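You operate a simulated robot arm through the tools that you are given. There is no shell and no other tool. Be economical: measure what you need, move in short steps, check, and stop when the job is done.

Carry out the task below with a simulated robot arm. There is one attempt and no reset: what you move stays moved.

TASK
Put the shade tile four and the silver cup in the teal slotted basket.
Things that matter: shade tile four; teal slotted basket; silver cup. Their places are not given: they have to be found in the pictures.

It is judged by the outcome, as a careful person would: the job done as asked, and still so three seconds after it is handed in. It fails if anything else is knocked over, pushed out of place, dropped, spilled or broken.

THE ROBOT
A 7-joint arm with a two-finger parallel gripper, fixed in place. Base frame: the origin is at the foot of the arm, x ahead of it, y to its left, z up; the work surface is at about z = 0. Lengths are in m, angles in degrees, forces in N, time in s.
With the tool pointing down near the work surface it reaches from about 0.22 to 0.58 m from the base axis. Its first joint turns from -66.0 to 66.0 degrees. Payload 2.5 kg.
Tool frame: the origin (TCP) lies between the finger pads and is the grasp point; the fingertips stand 0.023 m ahead of it; z points along the fingers, y is the line along which they close. The gripper opens to 0.094 m. The fingers are 0.038 m wide and 0.01 m thick; the gripper's body (0.054 by 0.096 m) begins 0.039 m behind the TCP.
Orientation is told as [roll, pitch, yaw] about the base's x, y, z axes, in that order, counted from this pose: with the fingers straight down and closing along the base's y, the tool's x points along the base's -x, its y along +y and its z along -z.

THE INTERFACE
- The arm moves only by the tool step_arm. Its argument "commands" is a list of rows, each a list of 7 numbers: the turn, a rotation vector about the base's x, y, z in units of 4 degrees (1.0 is 4 degrees), then the shift along the base's x, y, z in units of 50 mm (1.0 is 50 mm), then the opening, from 0 (shut) to 1 (fully open). In form: [[rx, ry, rz, tx, ty, tz, claw], ...]. A call has 1 to 8 rows; each row shifts and turns the commanded pose from where the row before left it. A call with a number of a shift or a turn outside -1 to 1 is refused whole. A row lasts 0.2 s, in which the tool goes at most 0.05 m and 8.6 degrees; a call with a longer step from one row to the next is refused whole, and so is a gripper value outside its range. A pose out of reach is approached as far as the arm can. The call stops where the force on the tool passes 40 N (or 10 N more than at its start, if that is more) or the arm is blocked; 0.2 s more then pass. The fingers move at their own pace (about 0.108 m/s each) and stop on an object; they squeeze with about 27 N. The grip force told is the motor's: it shows also when the fingers shut on nothing. Time passes only in rows, and 0.2 s behind the last, so rows that do not move let the fingers close. It gives the time, the measured TCP pose, the force on the tool (base axes), the opening and the grip force at its end, in the units of the frame above (readings bear some noise).
- Cameras (640 x 400 px; columns grow to the right, rows downward): "scene" is fixed at [0.1077, -0.4002, 0.5604]; the picture's right is [0.88, -0.47, 0.00], its down [-0.22, -0.41, -0.89] and it looks along [0.42, 0.78, -0.46] (base axes); focal length 330 px, centre (320, 200). "wrist" rides on the gripper at [-0.039, 0, -0.044] in the tool frame; the picture's right is [0.00, -1.00, 0.00], its down [0.97, 0.00, -0.24] and it looks along [0.24, 0.00, 0.97] (tool axes); focal length 218 px, centre (320, 200).
- snapshot(camera): a new picture of that camera. No time passes.
- pixel_to_xyz(camera, pixels): for up to 12 pixels [column, row] of the newest picture of that camera ("zoom" is the newest enlarged one), the place [x, y, z] in the base frame of the surface seen there, good to about 0.003 m, but the place of the scene camera against the robot may be out by one fixed shift of up to 0.012 m in any direction. No time passes.
- enlarge(camera, box): a new picture of the part [left, top, right, bottom] of that camera's present view, enlarged. No time passes.
- sign_off(): hands the job in; it is judged then, once.

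Work in short steps. Measure before you move; look again where a grasp or a placing could have gone wrong, and mend it. You have 60 turns and 30 pictures in all, the two below and enlarged ones among them. Open the gripper and draw the arm clear of the work before you hand the job in, unless the task says otherwise; then end with one line.

The tools are called after "Request:" as name(argument=value, ...) on one line, values as JSON. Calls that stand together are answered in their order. step_arm: Moves the arm, as the interface text tells. Its arguments: {"type":"object","properties":{"commands":{"type":"array","items":{"type":"array","items":{"type":"number"}}}},"required":["commands"]} The other tools are called the same way: snapshot (camera) takes a picture; pixel_to_xyz (camera, pixels) gives the place of the surface under pixels of a picture; enlarge (camera, box) takes an enlarged picture of a part of a camera's view; sign_off () hands the job in.

At the start:

```text
clock: 0.0
tool_pos: [0.2886, 0.1784, 0.3623]
orientation: [0.0, 0.0, 0.1]
wrist_force: [-0.6, -0.1, 0.0]
grip_width: 0.0942
grasp_force: 0.1
```

scene: 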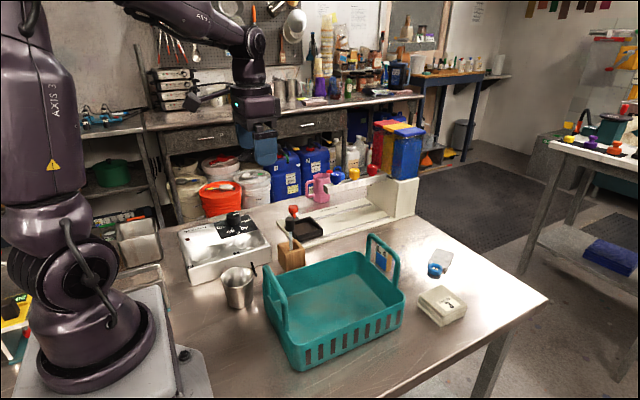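
wrist: 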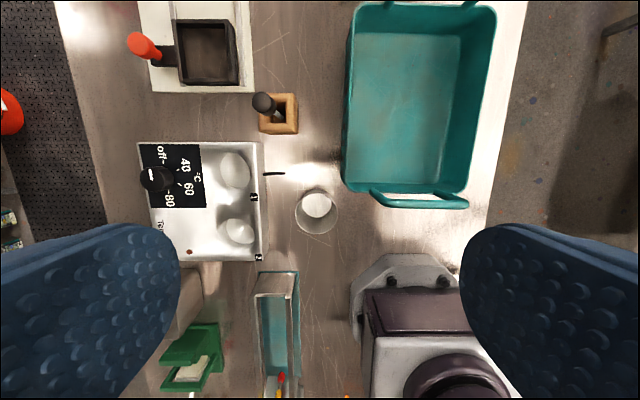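

The cup is at scene (238,287) and the basket at (335,305). I still have to find the shade tile, so I enlarge the candidate areas.

Request:
enlarge(camera="scene", box=[360, 220, 500, 340])

Request:
enlarge(camera="scene", box=[170, 170, 350, 320])

Request:
enlarge(camera="wrist", box=[130, 240, 350, 400])

```text
3.33 times, centred on (430, 280) of scene
```

zoom: 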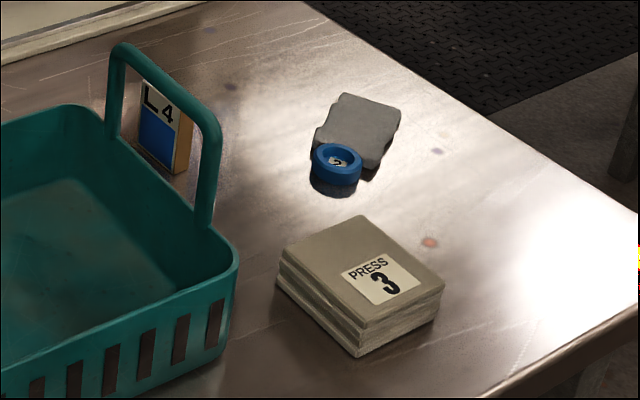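

```text
2.67 times, centred on (260, 245) of scene
```

zoom: 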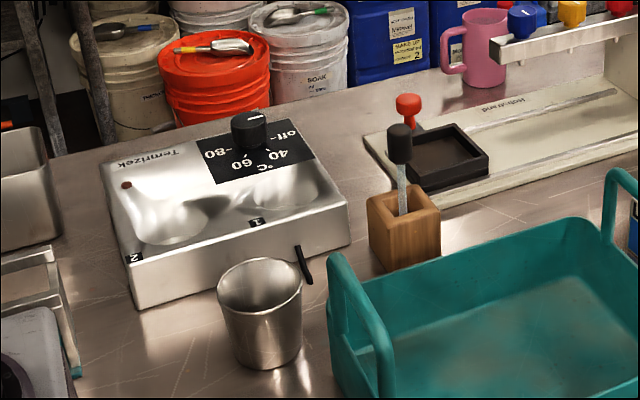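

```text
2.50 times, centred on (240, 320) of wrist
```

zoom: 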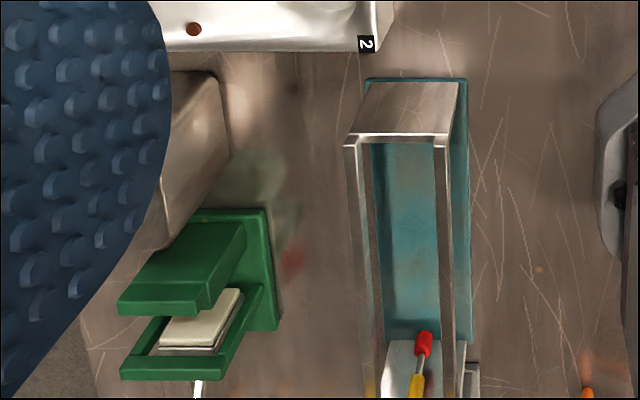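

The block at zoom (162,125), about scene (381,258), carries a "4" over a blue patch, so it is likely the tile. I measure it, the cup and the basket.

Request:
pixel_to_xyz(camera="scene", pixels=[[376, 252], [388, 256], [381, 262], [392, 247], [398, 262], [437, 268], [238, 272], [240, 305], [440, 300], [335, 300], [290, 345], [400, 296]])

Request:
pixel_to_xyz(camera="wrist", pixels=[[316, 193], [316, 230], [297, 211], [336, 211], [316, 205], [420, 100], [345, 100], [492, 100], [420, 190], [420, 202], [360, 10], [480, 10]])

Request:
enlarge(camera="scene", box=[355, 225, 419, 265])

```text
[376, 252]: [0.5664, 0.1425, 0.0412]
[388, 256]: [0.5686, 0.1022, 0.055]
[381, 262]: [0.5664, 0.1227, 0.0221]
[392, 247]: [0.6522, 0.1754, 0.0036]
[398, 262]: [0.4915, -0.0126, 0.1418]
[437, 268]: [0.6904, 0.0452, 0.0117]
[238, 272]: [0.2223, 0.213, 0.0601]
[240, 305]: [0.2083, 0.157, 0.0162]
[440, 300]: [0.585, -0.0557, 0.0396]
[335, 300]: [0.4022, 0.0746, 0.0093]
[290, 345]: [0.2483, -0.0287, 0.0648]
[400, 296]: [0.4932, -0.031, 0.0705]
```

```text
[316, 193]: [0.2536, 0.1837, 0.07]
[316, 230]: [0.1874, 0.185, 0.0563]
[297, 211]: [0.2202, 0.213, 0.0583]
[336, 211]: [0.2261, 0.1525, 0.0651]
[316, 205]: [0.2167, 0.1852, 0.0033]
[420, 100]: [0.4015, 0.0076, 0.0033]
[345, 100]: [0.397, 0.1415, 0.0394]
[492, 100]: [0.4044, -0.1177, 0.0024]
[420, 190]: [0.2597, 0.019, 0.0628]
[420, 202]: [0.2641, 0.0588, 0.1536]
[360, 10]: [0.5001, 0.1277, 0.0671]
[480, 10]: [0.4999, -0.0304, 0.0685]
```

```text
10.00 times, centred on (387, 245) of scene
```

zoom: 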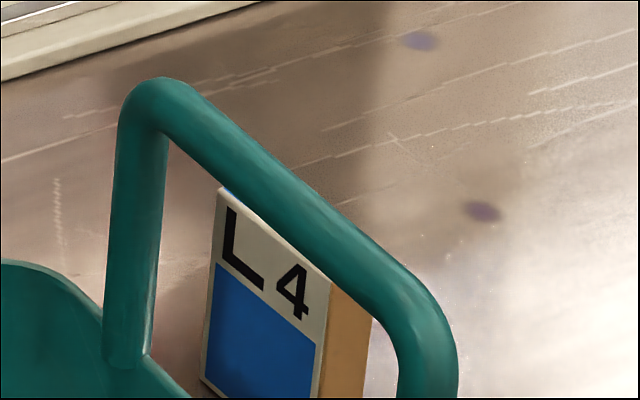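

The cup's centre is about (0.2205, 0.183) with its rim at z 0.065. It is free-standing, so I move above it with the fingers open.

Request:
step_arm(commands=[[0, 0, 0, -0.68, 0.045, -0.5, 1], [0, 0, 0, -0.68, 0.045, -0.5, 1], [0, 0, 0, 0, 0, -0.9, 1], [0, 0, 0, 0, 0, -0.9, 1], [0, 0, 0, 0, 0, -0.9, 1], [0, 0, 0, 0, 0, -0.5, 1]])

Request:
snapshot(camera="wrist")

```text
clock: 1.4
tool_pos: [0.2178, 0.1819, 0.1523]
orientation: [0.0, 0.1, 0.0]
wrist_force: [0.4, -0.3, -0.3]
grip_width: 0.0939
grasp_force: 0.0
```

```text
23 pictures are left
```

wrist: 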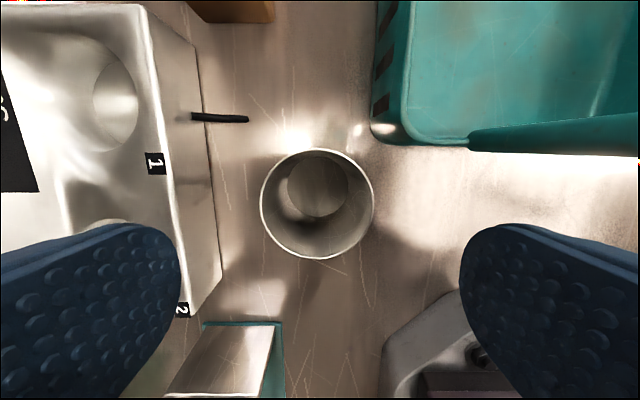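

The cup is centred under the tool. I measure the rim, the device edge next to the left finger and the robot foot next to the right one.

Request:
pixel_to_xyz(camera="wrist", pixels=[[262, 203], [372, 203], [317, 150], [317, 259], [218, 280], [205, 230], [165, 230], [320, 195], [235, 335], [270, 340], [440, 310], [470, 140]])

```text
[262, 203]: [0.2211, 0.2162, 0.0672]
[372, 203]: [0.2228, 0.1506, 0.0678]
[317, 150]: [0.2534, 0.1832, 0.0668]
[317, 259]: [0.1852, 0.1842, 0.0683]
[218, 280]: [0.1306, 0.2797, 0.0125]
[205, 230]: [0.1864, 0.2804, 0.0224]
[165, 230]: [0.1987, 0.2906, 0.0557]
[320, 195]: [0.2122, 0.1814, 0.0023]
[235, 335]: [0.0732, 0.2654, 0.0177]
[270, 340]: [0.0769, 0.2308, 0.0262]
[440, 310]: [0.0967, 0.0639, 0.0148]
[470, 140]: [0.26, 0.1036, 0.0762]
```

There is room for the fingers on both sides: the cup is 0.067 wide and the device starts at y 0.28. I lower to z 0.045 and close.

Request:
step_arm(commands=[[0, 0, 0, 0, 0, -0.8, 1], [0, 0, 0, 0, 0, -0.8, 1], [0, 0, 0, 0, 0, -0.54, 1], [0, 0, 0, 0, 0, 0, 1], [0, 0, 0, 0, 0, 0, 0], [0, 0, 0, 0, 0, 0, 0], [0, 0, 0, 0, 0, 0, 0]])

```text
clock: 3.0
tool_pos: [0.2169, 0.1846, 0.0457]
orientation: [0.0, -0.1, -0.1]
wrist_force: [0.4, 0.4, 0.4]
grip_width: 0.0676
grasp_force: 27.2
```

Gripped at width 0.0676 with 27 N. I lift it straight up to about z 0.27.

Request:
step_arm(commands=[[0, 0, 0, 0, 0, 0.3, 0], [0, 0, 0, 0, 0, 0.7, 0], [0, 0, 0, 0, 0, 0.9, 0], [0, 0, 0, 0, 0, 0.9, 0], [0, 0, 0, 0, 0, 0.9, 0], [0, 0, 0, 0, 0, 0.8, 0], [0, 0, 0, 0, 0, 0, 0]])

Request:
snapshot(camera="scene")

Request:
snapshot(camera="wrist")

```text
clock: 4.6
tool_pos: [0.2146, 0.1859, 0.27]
orientation: [0.1, 0.0, 0.1]
wrist_force: [0.3, -1.0, -0.9]
grip_width: 0.0676
grasp_force: 26.9
```

```text
22 pictures are left
```

scene: 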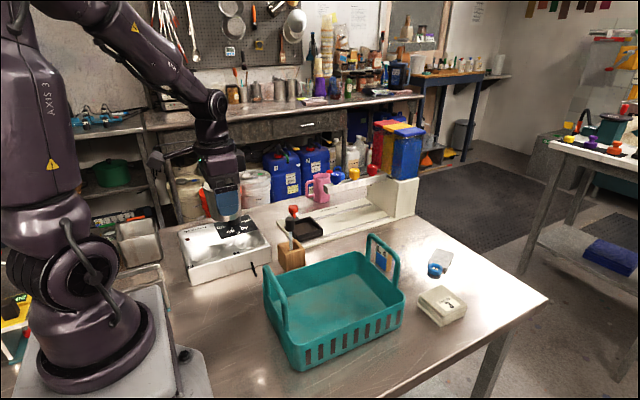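

```text
21 pictures are left
```

wrist: 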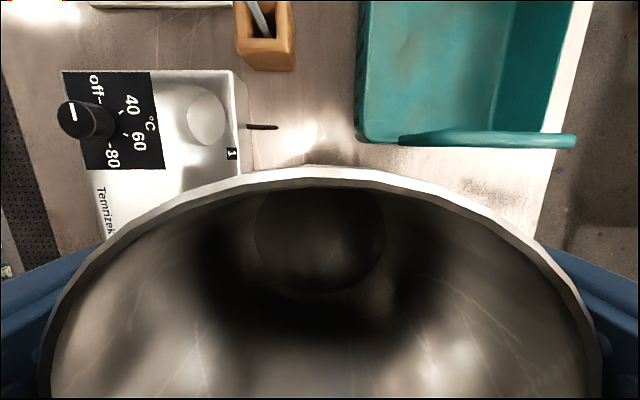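

The cup is held well. I measure the basket's rim and floor in the scene picture.

Request:
pixel_to_xyz(camera="scene", pixels=[[268, 283], [357, 254], [403, 297], [297, 345], [294, 300], [357, 278], [385, 305], [330, 325], [300, 322], [340, 275], [345, 320], [300, 346]])

Request:
pixel_to_xyz(camera="wrist", pixels=[[365, 135], [365, 60], [357, 60], [400, 128], [490, 60], [570, 60], [550, 60], [420, 90]])

```text
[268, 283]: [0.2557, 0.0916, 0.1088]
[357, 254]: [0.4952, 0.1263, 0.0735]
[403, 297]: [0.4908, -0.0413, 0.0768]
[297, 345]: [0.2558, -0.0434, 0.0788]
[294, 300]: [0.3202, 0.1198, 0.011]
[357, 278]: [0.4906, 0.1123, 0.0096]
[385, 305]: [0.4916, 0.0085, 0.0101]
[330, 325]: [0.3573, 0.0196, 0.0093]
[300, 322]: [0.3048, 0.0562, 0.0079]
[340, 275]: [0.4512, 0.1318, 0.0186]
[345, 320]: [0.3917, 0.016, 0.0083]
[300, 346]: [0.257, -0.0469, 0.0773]
```

```text
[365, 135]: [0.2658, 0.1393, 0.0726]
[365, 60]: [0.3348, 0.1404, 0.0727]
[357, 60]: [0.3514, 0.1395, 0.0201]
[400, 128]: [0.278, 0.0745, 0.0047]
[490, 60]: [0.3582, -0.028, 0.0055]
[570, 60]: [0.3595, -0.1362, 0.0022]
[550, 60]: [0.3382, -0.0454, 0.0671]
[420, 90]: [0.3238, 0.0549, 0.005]
```

The inside of the basket spans x 0.265–0.49 and y −0.035–0.13, with the floor at z≈0.007. I carry the cup over (0.35, 0.047).

Request:
step_arm(commands=[[0, 0, 0, 0.5275, -0.544, 0, 0], [0, 0, 0, 0.5275, -0.544, 0, 0], [0, 0, 0, 0.5275, -0.544, 0, 0], [0, 0, 0, 0.5275, -0.544, 0, 0], [0, 0, 0, 0.5275, -0.544, 0, 0], [0, 0, 0, 0, 0, 0, 0]])

Request:
snapshot(camera="scene")

```text
clock: 6.0
tool_pos: [0.3501, 0.0476, 0.27]
orientation: [0.0, 0.0, 0.1]
wrist_force: [-0.8, 1.2, -0.7]
grip_width: 0.0675
grasp_force: 27.1
```

```text
20 pictures are left
```

scene: 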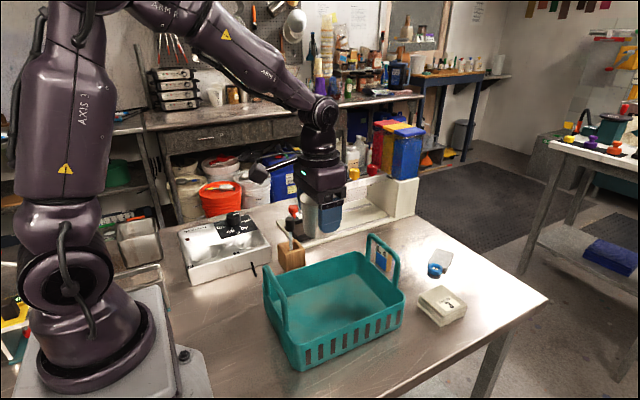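

The cup is above the basket, so I lower it, slowing near the floor.

Request:
step_arm(commands=[[0, 0, 0, 0, 0, -0.8, 0], [0, 0, 0, 0, 0, -0.9, 0], [0, 0, 0, 0, 0, -0.9, 0], [0, 0, 0, 0, 0, -0.8, 0], [0, 0, 0, 0, 0, -0.5, 0], [0, 0, 0, 0, 0, -0.25, 0], [0, 0, 0, 0, 0, -0.08, 0], [0, 0, 0, 0, 0, 0, 0]])

```text
clock: 7.2
tool_pos: [0.3498, 0.0485, 0.0836]
orientation: [0.0, 0.8, 0.2]
wrist_force: [-4.8, -1.6, 18.3]
grip_width: 0.0675
grasp_force: 26.9
stopped in row 5: the force on the tool passed its limit (the readings are from after the stop); the commanded pose is now the measured one
```

Contact came early, at z 0.084 when I expected about 0.055. I look before doing anything else.

Request:
snapshot(camera="scene")

Request:
enlarge(camera="scene", box=[240, 200, 420, 380])

Request:
snapshot(camera="wrist")

```text
19 pictures are left
```

scene: 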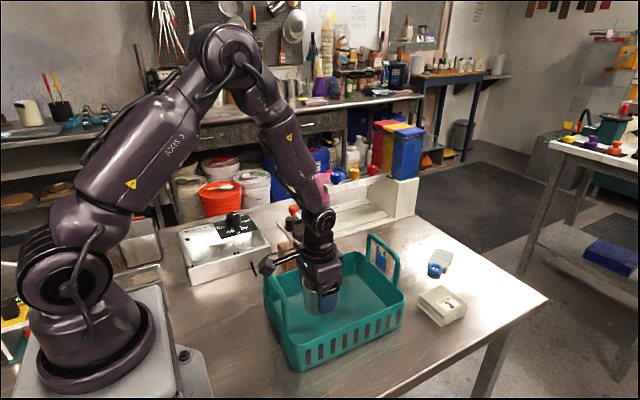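

```text
2.22 times, centred on (330, 290) of scene
```

zoom: 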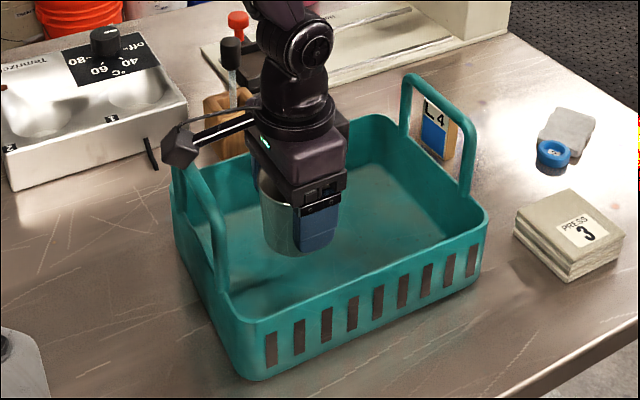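

```text
17 pictures are left
```

wrist: 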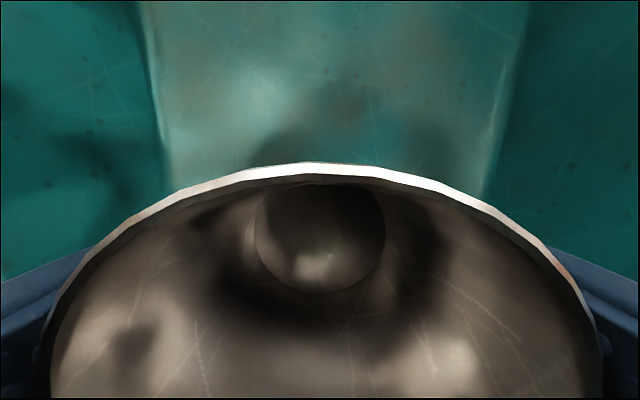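

A rigid arm sticking out of the hand towards −x, with its knob at zoom (180,145), has landed on the left handle. The cup itself touched nothing. I measure this arm before backing off.

Request:
pixel_to_xyz(camera="scene", pixels=[[267, 265], [261, 265], [275, 262], [285, 257], [300, 252], [312, 272], [271, 273], [268, 259]])

Request:
step_arm(commands=[[0, 0, 0, 0, 0, 0.3, 0], [0, 0, 0, 0, 0, 0.7, 0], [0, 0, 0, 0, 0, 0.8, 0], [0, 0, 0, 0, 0, 0.8, 0], [0, 0, 0, 0, 0, 0.6, 0], [0, 0, 0, 0, 0, 0, 0]])

Request:
enlarge(camera="scene", box=[230, 110, 430, 380])

```text
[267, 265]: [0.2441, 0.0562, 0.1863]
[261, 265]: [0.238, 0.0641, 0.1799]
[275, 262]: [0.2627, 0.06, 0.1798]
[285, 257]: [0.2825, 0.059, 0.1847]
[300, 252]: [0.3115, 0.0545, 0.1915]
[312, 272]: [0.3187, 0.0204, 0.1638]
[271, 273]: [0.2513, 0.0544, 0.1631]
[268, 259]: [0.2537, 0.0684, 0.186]
```

```text
clock: 8.6
tool_pos: [0.3494, 0.052, 0.2456]
orientation: [-0.1, 0.6, 0.1]
wrist_force: [0.4, 0.5, -0.5]
grip_width: 0.0677
grasp_force: 26.4
```

```text
1.48 times, centred on (330, 245) of scene
```

zoom: 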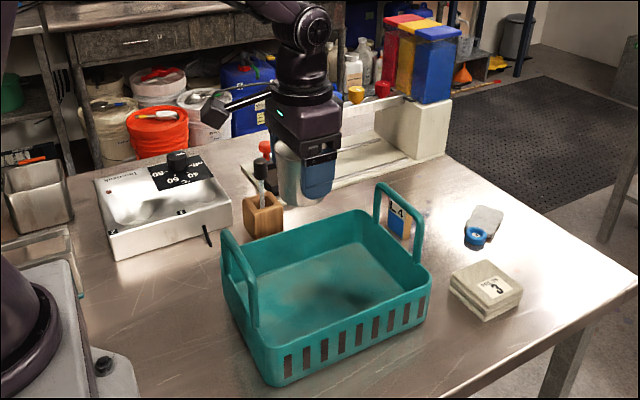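

The outrigger reaches about 0.112 m towards −x, roughly 0.078 m above the TCP. If I place the cup at x≈0.408, its knob stays inside the left handle (x≈0.26). I move there, level the tool and lower.

Request:
step_arm(commands=[[0, -0.2, 0, 0.58, -0.015, 0, 0], [0, 0, 0, 0.58, -0.015, 0, 0], [0, 0, 0, 0, 0, -0.8, 0], [0, 0, 0, 0, 0, -0.8, 0], [0, 0, 0, 0, 0, -0.8, 0], [0, 0, 0, 0, 0, -0.5, 0], [0, 0, 0, 0, 0, 0, 0]])

Request:
enlarge(camera="scene", box=[240, 180, 420, 380])

```text
clock: 10.2
tool_pos: [0.4052, 0.0485, 0.0976]
orientation: [0.0, -0.2, 0.1]
wrist_force: [0.8, 1.1, 0.4]
grip_width: 0.0676
grasp_force: 26.5
```

```text
2.00 times, centred on (330, 280) of scene
```

zoom: 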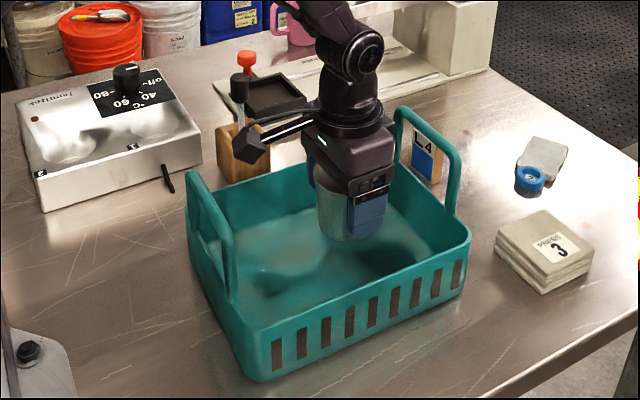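

The knob clears the left handle. I lower the last 4 cm slowly.

Request:
step_arm(commands=[[0, 0, 0, 0, 0, -0.3, 0], [0, 0, 0, 0, 0, -0.3, 0], [0, 0, 0, 0, 0, -0.15, 0], [0, 0, 0, 0, 0, -0.08, 0], [0, 0, 0, 0, 0, 0, 0]])

```text
clock: 11.4
tool_pos: [0.4066, 0.0466, 0.0568]
orientation: [0.0, -0.2, 0.2]
wrist_force: [-0.8, -0.6, -0.4]
grip_width: 0.0674
grasp_force: 26.7
```

Still no contact at 0.0568. I go down in small bits until I feel the floor.

Request:
step_arm(commands=[[0, 0, 0, 0, 0, -0.04, 0], [0, 0, 0, 0, 0, -0.04, 0], [0, 0, 0, 0, 0, -0.02, 0], [0, 0, 0, 0, 0, 0, 0]])

```text
clock: 12.4
tool_pos: [0.4067, 0.0474, 0.0518]
orientation: [0.0, -0.2, 0.1]
wrist_force: [-0.2, 0.1, -0.6]
grip_width: 0.0676
grasp_force: 27.0
```

Request:
step_arm(commands=[[0, 0, 0, 0, 0, -0.02, 0], [0, 0, 0, 0, 0, -0.02, 0], [0, 0, 0, 0, 0, 0, 0]])

```text
clock: 13.2
tool_pos: [0.4078, 0.0479, 0.0495]
orientation: [0.0, -0.2, 0.0]
wrist_force: [0.8, 0.0, 0.2]
grip_width: 0.0677
grasp_force: 27.1
```

Request:
step_arm(commands=[[0, 0, 0, 0, 0, -0.02, 0], [0, 0, 0, 0, 0, -0.02, 0], [0, 0, 0, 0, 0, 0, 0]])

```text
clock: 14.0
tool_pos: [0.4083, 0.0483, 0.048]
orientation: [0.0, -0.2, 0.1]
wrist_force: [-2.1, -0.2, 6.2]
grip_width: 0.0675
grasp_force: 27.3
```

The force has risen to 6 N, so the cup is on the floor. I open just enough (to about 0.088) and rise straight up.

Request:
step_arm(commands=[[0, 0, 0, 0, 0, 0, 0.93], [0, 0, 0, 0, 0, 0, 0.93], [0, 0, 0, 0, 0, 0.3, 0.93], [0, 0, 0, 0, 0, 0.7, 0.93], [0, 0, 0, 0, 0, 0.9, 0.93], [0, 0, 0, 0, 0, 0.9, 0.93], [0, 0, 0, 0, 0, 0.9, 0.93], [0, 0, 0, 0, 0, 0.9, 0.93]])

Request:
snapshot(camera="wrist")

```text
clock: 15.8
tool_pos: [0.4059, 0.0494, 0.2758]
orientation: [0.0, -0.1, 0.2]
wrist_force: [-0.7, -0.5, 0.3]
grip_width: 0.0875
grasp_force: 0.0
```

```text
14 pictures are left
```

wrist: 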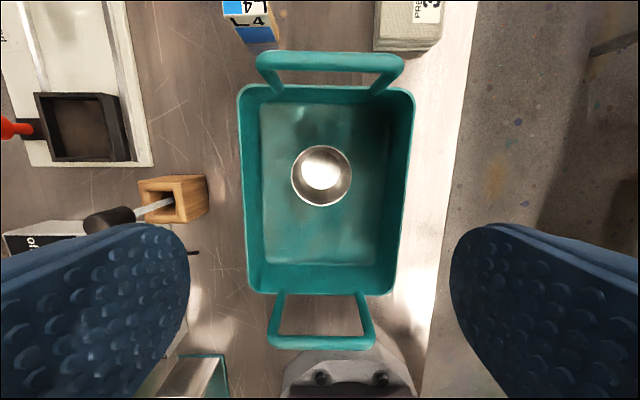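

The cup stands upright in the basket. I move towards the tile and turn the hand 90° in yaw, so the outrigger clears the far handle and the fingers close on the tile's thickness. First I measure the tile and handle from here.

Request:
pixel_to_xyz(camera="wrist", pixels=[[228, 22], [268, 20], [245, 38], [275, 38], [262, 30], [330, 60], [330, 52], [330, 67], [400, 65], [262, 60], [410, 40], [320, 340]])

Request:
enlarge(camera="wrist", box=[200, 0, 360, 100])

```text
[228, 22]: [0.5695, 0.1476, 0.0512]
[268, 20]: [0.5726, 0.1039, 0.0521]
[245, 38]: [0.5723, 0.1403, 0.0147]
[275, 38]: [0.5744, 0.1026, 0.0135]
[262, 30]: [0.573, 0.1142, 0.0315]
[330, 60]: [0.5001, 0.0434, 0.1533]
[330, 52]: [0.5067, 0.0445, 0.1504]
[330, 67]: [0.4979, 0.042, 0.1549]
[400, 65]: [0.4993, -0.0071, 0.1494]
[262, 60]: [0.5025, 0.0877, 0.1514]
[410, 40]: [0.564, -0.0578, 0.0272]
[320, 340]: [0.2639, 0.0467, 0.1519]
```

```text
4.00 times, centred on (280, 50) of wrist
```

zoom: 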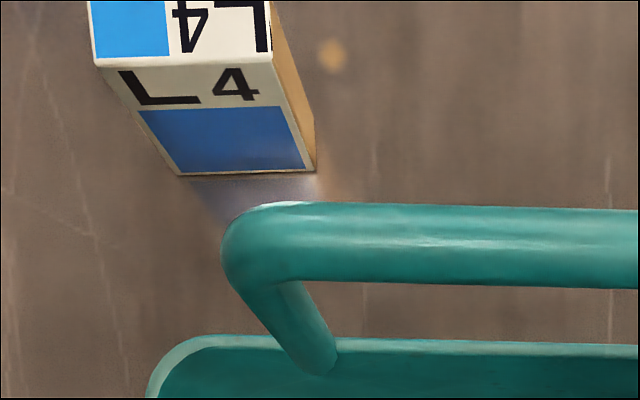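

The tile is a block standing at x≥0.571, y 0.103–0.146, about 0.055 high. I move above it at this height for a closer look.

Request:
step_arm(commands=[[0, 0, 0, 0.82, 0.385, 0, 0.93], [0, 0, 0, 0.82, 0.385, 0, 0.93], [0, 0, 0, 0.82, 0.385, 0, 0.93], [0, 0, 0, 0.82, 0.385, 0, 1], [0, 0, 0, 0, 0, 0, 1]])

Request:
snapshot(camera="wrist")

```text
clock: 17.0
tool_pos: [0.5706, 0.1254, 0.2776]
orientation: [0.0, -0.1, 0.1]
wrist_force: [-0.3, -0.1, 0.7]
grip_width: 0.0936
grasp_force: 0.0
```

```text
12 pictures are left
```

wrist: 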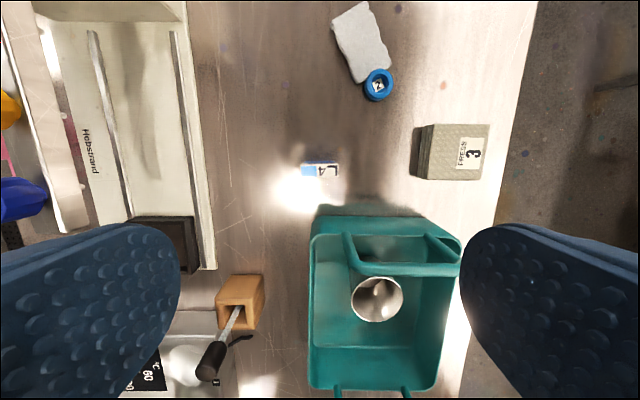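

Request:
enlarge(camera="wrist", box=[280, 140, 360, 190])

Request:
pixel_to_xyz(camera="wrist", pixels=[[303, 163], [337, 163], [302, 176], [337, 177], [320, 164], [320, 175], [320, 170], [305, 170], [335, 170], [345, 235], [405, 270], [460, 260]])

```text
8.00 times, centred on (320, 165) of wrist
```

zoom: 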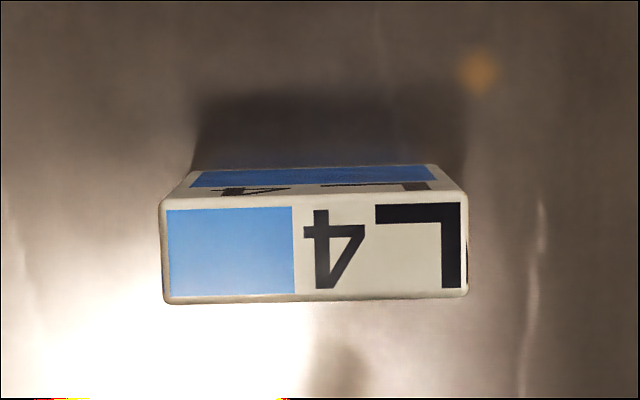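

```text
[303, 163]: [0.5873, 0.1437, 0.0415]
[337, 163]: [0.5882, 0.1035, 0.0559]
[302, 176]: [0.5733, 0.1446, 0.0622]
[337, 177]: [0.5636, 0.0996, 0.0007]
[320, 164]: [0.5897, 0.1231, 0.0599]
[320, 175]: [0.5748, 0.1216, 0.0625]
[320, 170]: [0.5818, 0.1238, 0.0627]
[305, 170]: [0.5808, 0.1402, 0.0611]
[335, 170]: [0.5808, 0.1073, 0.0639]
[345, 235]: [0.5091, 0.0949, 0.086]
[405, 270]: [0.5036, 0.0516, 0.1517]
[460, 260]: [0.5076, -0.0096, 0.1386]
```

The tile occupies x 0.571–0.590 and y 0.103–0.145, with its top at z 0.062. I turn the hand +90° in yaw so that the outrigger points to −y and the fingers close on the tile's 18 mm thickness.

Request:
step_arm(commands=[[0, 0, 1, 0, 0, 0, 1], [0, 0, 1, 0, 0, 0, 1], [0, 0, 1, 0, 0, 0, 1], [0, 0, 1, 0, 0, 0, 1], [0, 0, 1, 0, 0, 0, 1], [0, 0, 1, 0, 0, 0, 1], [0, 0, 1, 0, 0, 0, 1], [0, 0, 1, 0, 0, 0, 1]])

Request:
step_arm(commands=[[0, 0, 1, 0, 0, 0, 1], [0, 0, 1, 0, 0, 0, 1], [0, 0, 1, 0, 0, 0, 1], [0, 0, 1, 0, 0, 0, 1], [0, 0, 1, 0, 0, 0, 1], [0, 0, 1, 0, 0, 0, 1], [0, 0, 1, 0, 0, 0, 1], [0, 0, 1, 0, 0, 0, 1]])

Request:
step_arm(commands=[[0, 0, 1, 0, 0, 0, 0.7], [0, 0, 1, 0, 0, 0, 0.7], [0, 0, 1, 0, 0, 0, 0.7], [0, 0, 1, 0, 0, 0, 0.7], [0, 0, 1, 0, 0, 0, 0.7], [0, 0, 1, 0, 0, 0, 0.7], [0, 0, 0.5, 0, 0, 0, 0.7], [0, 0, 0, 0, 0, 0, 0.7]])

```text
clock: 18.8
tool_pos: [0.5707, 0.1251, 0.278]
orientation: [0.1, -0.3, 32.2]
wrist_force: [0.4, 0.9, -0.2]
grip_width: 0.0938
grasp_force: 0.0
```

```text
clock: 20.6
tool_pos: [0.5718, 0.124, 0.2784]
orientation: [0.1, -0.2, 64.2]
wrist_force: [0.2, -1.2, 0.4]
grip_width: 0.0939
grasp_force: 0.0
```

```text
clock: 22.4
tool_pos: [0.5723, 0.125, 0.277]
orientation: [0.0, -0.1, 90.2]
wrist_force: [0.3, -0.4, 0.3]
grip_width: 0.0659
grasp_force: 0.1
```

The yaw is at 90°. I shift to x 0.580 and lower to about z 0.16, then check.

Request:
step_arm(commands=[[0, 0, 0, 0.16, 0, -0.6, 0.7], [0, 0, 0, 0, 0, -0.9, 0.7], [0, 0, 0, 0, 0, -0.9, 0.7], [0, 0, 0, 0, 0, 0, 0.7]])

Request:
snapshot(camera="wrist")

Request:
snapshot(camera="scene")

```text
clock: 23.4
tool_pos: [0.5876, 0.1268, 0.1573]
orientation: [0.2, -0.3, 90.1]
wrist_force: [-0.3, -0.3, -0.8]
grip_width: 0.0654
grasp_force: 0.2
out of reach, approached as far as the arm can: row 2, 3
```

```text
10 pictures are left
```

wrist: 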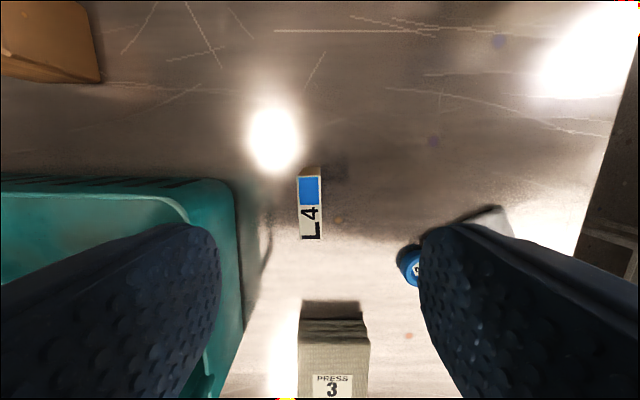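

```text
9 pictures are left
```

scene: 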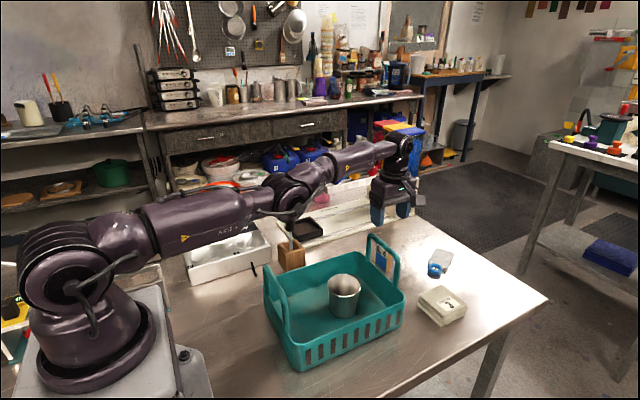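

The readings are slightly off the commanded x (0.5876 against 0.580) at the edge of the reach. I hold one row, then nudge inward a little to see how the arm behaves here.

Request:
step_arm(commands=[[0, 0, 0, 0, 0, 0, 0.7], [0, 0, 0, 0, 0, 0, 0.7]])

Request:
step_arm(commands=[[0, 0, 0, -0.1, 0, -0.3, 0.7], [0, 0, 0, 0, 0, 0, 0.7]])

```text
clock: 24.0
tool_pos: [0.5874, 0.1266, 0.1593]
orientation: [0.1, -0.2, 90.1]
wrist_force: [0.2, -0.1, 0.0]
grip_width: 0.0658
grasp_force: 0.1
```

```text
clock: 24.6
tool_pos: [0.5859, 0.1284, 0.1429]
orientation: [0.1, -0.2, 90.1]
wrist_force: [-0.4, 0.5, -0.9]
grip_width: 0.066
grasp_force: 0.1
out of reach, approached as far as the arm can: row 1
```

The arm sits about 1 cm further out than commanded, but it does descend. The 0.066 opening still straddles the tile, so I go down to about z 0.095 (tips still above the tile) and re-check.

Request:
step_arm(commands=[[0, 0, 0, 0, 0, -0.5, 0.7], [0, 0, 0, 0, 0, -0.46, 0.7], [0, 0, 0, 0, 0, 0, 0.7]])

```text
clock: 25.4
tool_pos: [0.5857, 0.1282, 0.0944]
orientation: [-0.1, -0.3, 90.1]
wrist_force: [-0.3, -0.2, 0.5]
grip_width: 0.0658
grasp_force: 0.0
```

It reaches, and the offset now looks like the real commanded pose. I correct by (−0.0055, −0.004) and check with the wrist camera.

Request:
step_arm(commands=[[0, 0, 0, -0.11, -0.08, 0, 0.7], [0, 0, 0, 0, 0, 0, 0.7]])

Request:
snapshot(camera="wrist")

Request:
pixel_to_xyz(camera="wrist", pixels=[[320, 210], [320, 240], [320, 180], [300, 210], [340, 210], [330, 260]])

```text
clock: 26.0
tool_pos: [0.5854, 0.125, 0.0961]
orientation: [0.1, -0.2, 90.2]
wrist_force: [0.1, -2.3, 0.6]
grip_width: 0.0662
grasp_force: 0.0
out of reach, approached as far as the arm can: row 1
```

```text
8 pictures are left
```

wrist: 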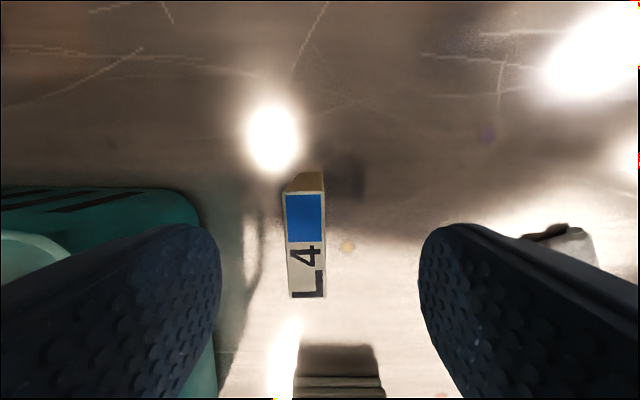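

```text
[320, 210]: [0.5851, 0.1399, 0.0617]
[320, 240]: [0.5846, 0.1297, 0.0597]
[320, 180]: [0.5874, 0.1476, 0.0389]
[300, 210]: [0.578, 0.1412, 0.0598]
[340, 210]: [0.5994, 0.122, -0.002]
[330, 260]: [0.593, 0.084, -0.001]
```

The tile sits 5 mm towards −x of the tool centre, between the fingers. I lower to z≈0.05 and try to nudge x inward along the way.

Request:
step_arm(commands=[[0, 0, 0, 0, 0, -0.4, 0.7], [0, 0, 0, -0.08, 0, -0.3, 0.7], [0, 0, 0, 0, 0, -0.22, 0.7], [0, 0, 0, 0, 0, 0, 0.7]])

```text
clock: 27.0
tool_pos: [0.5824, 0.125, 0.049]
orientation: [0.1, -0.3, 90.1]
wrist_force: [-0.1, -0.5, 0.1]
grip_width: 0.0656
grasp_force: 0.0
```

Now at 0.5824 and z 0.049. One last 2 mm nudge, then close.

Request:
step_arm(commands=[[0, 0, 0, -0.04, 0, -0.04, 0.7], [0, 0, 0, 0, 0, 0, 0.7], [0, 0, 0, 0, 0, 0, 0.4], [0, 0, 0, 0, 0, 0, 0.2], [0, 0, 0, 0, 0, 0, 0], [0, 0, 0, 0, 0, 0, 0], [0, 0, 0, 0, 0, 0, 0]])

```text
clock: 28.6
tool_pos: [0.5784, 0.1248, 0.0475]
orientation: [0.0, -0.2, 90.1]
wrist_force: [-0.4, 1.0, 0.6]
grip_width: 0.0155
grasp_force: 27.4
```

The tile is gripped at 0.0155. I lift it straight up to about z 0.27.

Request:
step_arm(commands=[[0, 0, 0, 0, 0, 0.3, 0], [0, 0, 0, 0, 0, 0.6, 0], [0, 0, 0, 0, 0, 0.8, 0], [0, 0, 0, 0, 0, 0.9, 0], [0, 0, 0, 0, 0, 0.9, 0], [0, 0, 0, 0, 0, 0.9, 0], [0, 0, 0, 0, 0, 0, 0]])

Request:
snapshot(camera="scene")

```text
clock: 30.2
tool_pos: [0.5759, 0.1248, 0.262]
orientation: [0.0, -0.1, 90.1]
wrist_force: [-0.5, 0.7, -0.5]
grip_width: 0.0152
grasp_force: 27.0
out of reach, approached as far as the arm can: row 2, 6
```

```text
7 pictures are left
```

scene: 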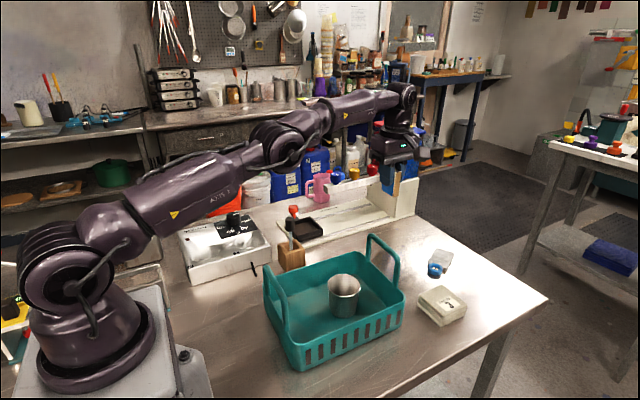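

The tile is held. I carry it over the free left part of the basket, around (0.328, 0.047).

Request:
step_arm(commands=[[0, 0, 0, -0.5, -0.16, 0, 0], [0, 0, 0, -0.9, -0.28, 0, 0], [0, 0, 0, -0.9, -0.28, 0, 0], [0, 0, 0, -0.9, -0.28, 0, 0], [0, 0, 0, -0.9, -0.28, 0, 0], [0, 0, 0, -0.86, -0.28, 0, 0], [0, 0, 0, 0, 0, 0, 0]])

Request:
snapshot(camera="wrist")

```text
clock: 31.8
tool_pos: [0.3326, 0.0469, 0.2646]
orientation: [0.0, -0.1, 90.1]
wrist_force: [-0.8, -1.1, -0.7]
grip_width: 0.0154
grasp_force: 26.7
```

```text
6 pictures are left
```

wrist: 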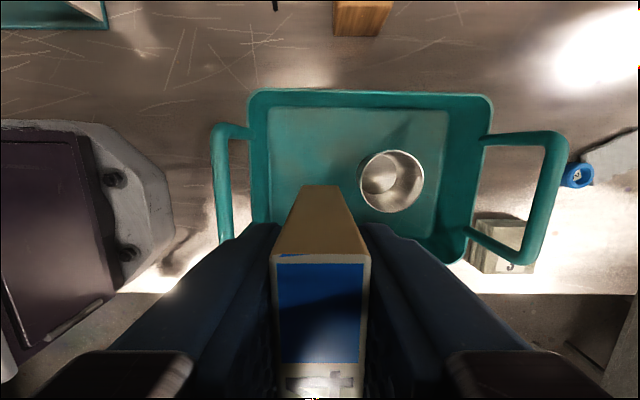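

I measure the left handle's inner edge and the cup's left rim, to find the clearance for the hand's body (±0.048 in x) and the fingers.

Request:
pixel_to_xyz(camera="wrist", pixels=[[226, 170], [222, 200], [222, 150], [222, 230], [360, 178], [391, 150], [424, 180], [392, 212], [240, 133], [275, 200], [300, 120]])

```text
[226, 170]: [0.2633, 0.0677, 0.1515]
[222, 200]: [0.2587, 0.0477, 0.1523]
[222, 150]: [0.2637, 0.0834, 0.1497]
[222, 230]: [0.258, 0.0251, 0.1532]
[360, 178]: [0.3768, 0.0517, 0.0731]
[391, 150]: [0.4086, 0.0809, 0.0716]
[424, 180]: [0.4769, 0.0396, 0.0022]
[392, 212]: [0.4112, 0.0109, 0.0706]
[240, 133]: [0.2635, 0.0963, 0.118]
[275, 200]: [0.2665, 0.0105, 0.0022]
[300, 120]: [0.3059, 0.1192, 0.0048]
```

There is 16 mm to the handle and about 20 mm between the finger and the cup. I lower to just above the floor.

Request:
step_arm(commands=[[0, 0, 0, -0.03, 0, -0.7, 0], [0, 0, 0, 0, 0, -0.9, 0], [0, 0, 0, 0, 0, -0.9, 0], [0, 0, 0, 0, 0, -0.8, 0], [0, 0, 0, 0, 0, -0.5, 0], [0, 0, 0, 0, 0, -0.3, 0], [0, 0, 0, 0, 0, -0.08, 0], [0, 0, 0, 0, 0, 0, 0]])

```text
clock: 33.6
tool_pos: [0.3316, 0.047, 0.0559]
orientation: [-0.1, -0.3, 90.1]
wrist_force: [0.1, -0.4, 0.5]
grip_width: 0.0157
grasp_force: 27.0
```

Request:
step_arm(commands=[[0, 0, 0, 0, 0, -0.04, 0], [0, 0, 0, 0, 0, -0.03, 0], [0, 0, 0, 0, 0, -0.02, 0], [0, 0, 0, 0, 0, 0, 0]])

```text
clock: 34.6
tool_pos: [0.33, 0.0459, 0.0508]
orientation: [0.0, -0.1, 90.1]
wrist_force: [-0.1, 0.4, -0.3]
grip_width: 0.0156
grasp_force: 27.3
```

Request:
step_arm(commands=[[0, 0, 0, 0, 0, -0.02, 0], [0, 0, 0, 0, 0, -0.02, 0], [0, 0, 0, 0, 0, 0, 0]])

```text
clock: 35.4
tool_pos: [0.3293, 0.0442, 0.0482]
orientation: [-0.3, -0.1, 90.1]
wrist_force: [-1.6, 0.7, 24.2]
grip_width: 0.0158
grasp_force: 27.6
```

The tile is firmly on the floor (24 N). I ease up 1 mm, open slightly (to about 0.033) and rise straight.

Request:
step_arm(commands=[[0, 0, 0, 0, 0, 0.02, 0], [0, 0, 0, 0, 0, 0, 0.35], [0, 0, 0, 0, 0, 0, 0.35], [0, 0, 0, 0, 0, 0.2, 0.35], [0, 0, 0, 0, 0, 0.5, 0.35], [0, 0, 0, 0, 0, 0.9, 0.35], [0, 0, 0, 0, 0, 0.9, 0.35], [0, 0, 0, 0, 0, 0.9, 0.35]])

Request:
step_arm(commands=[[0, 0, 0, 0, 0, 0.9, 0.35], [0, 0, 0, -0.3, 0.3, 0.8, 0.35], [0, 0, 0, -0.3, 0.8, 0, 1], [0, 0, 0, -0.3, 0.8, 0, 1], [0, 0, 0, 0, 0.8, 0, 1], [0, 0, 0, 0, 0, 0, 1]])

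Request:
enlarge(camera="scene", box=[200, 180, 480, 390])

```text
clock: 37.2
tool_pos: [0.3312, 0.0483, 0.2185]
orientation: [0.0, -0.2, 90.2]
wrist_force: [-1.4, 0.8, -0.1]
grip_width: 0.033
grasp_force: 0.1
```

```text
clock: 38.6
tool_pos: [0.2817, 0.1838, 0.3033]
orientation: [-0.1, 0.0, 90.1]
wrist_force: [-0.8, 0.2, -0.3]
grip_width: 0.094
grasp_force: 0.0
```

```text
1.90 times, centred on (340, 285) of scene
```

zoom: 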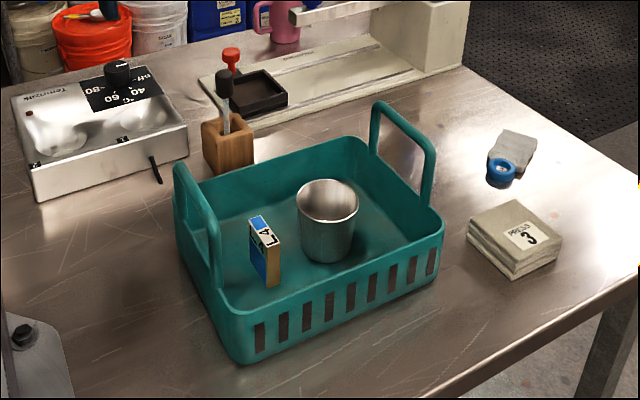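

The picture shows the tile marked 4 and the cup both standing in the basket. Nothing around it looks disturbed, and the arm is clear with the gripper open, so I hand the job in.

Request:
sign_off()

```text
The job is handed in.
```

Shade tile four and the silver cup are both standing upright in the teal slotted basket; the hand's side arm pressed briefly on the basket's near handle, but the last picture shows nothing moved or knocked over.
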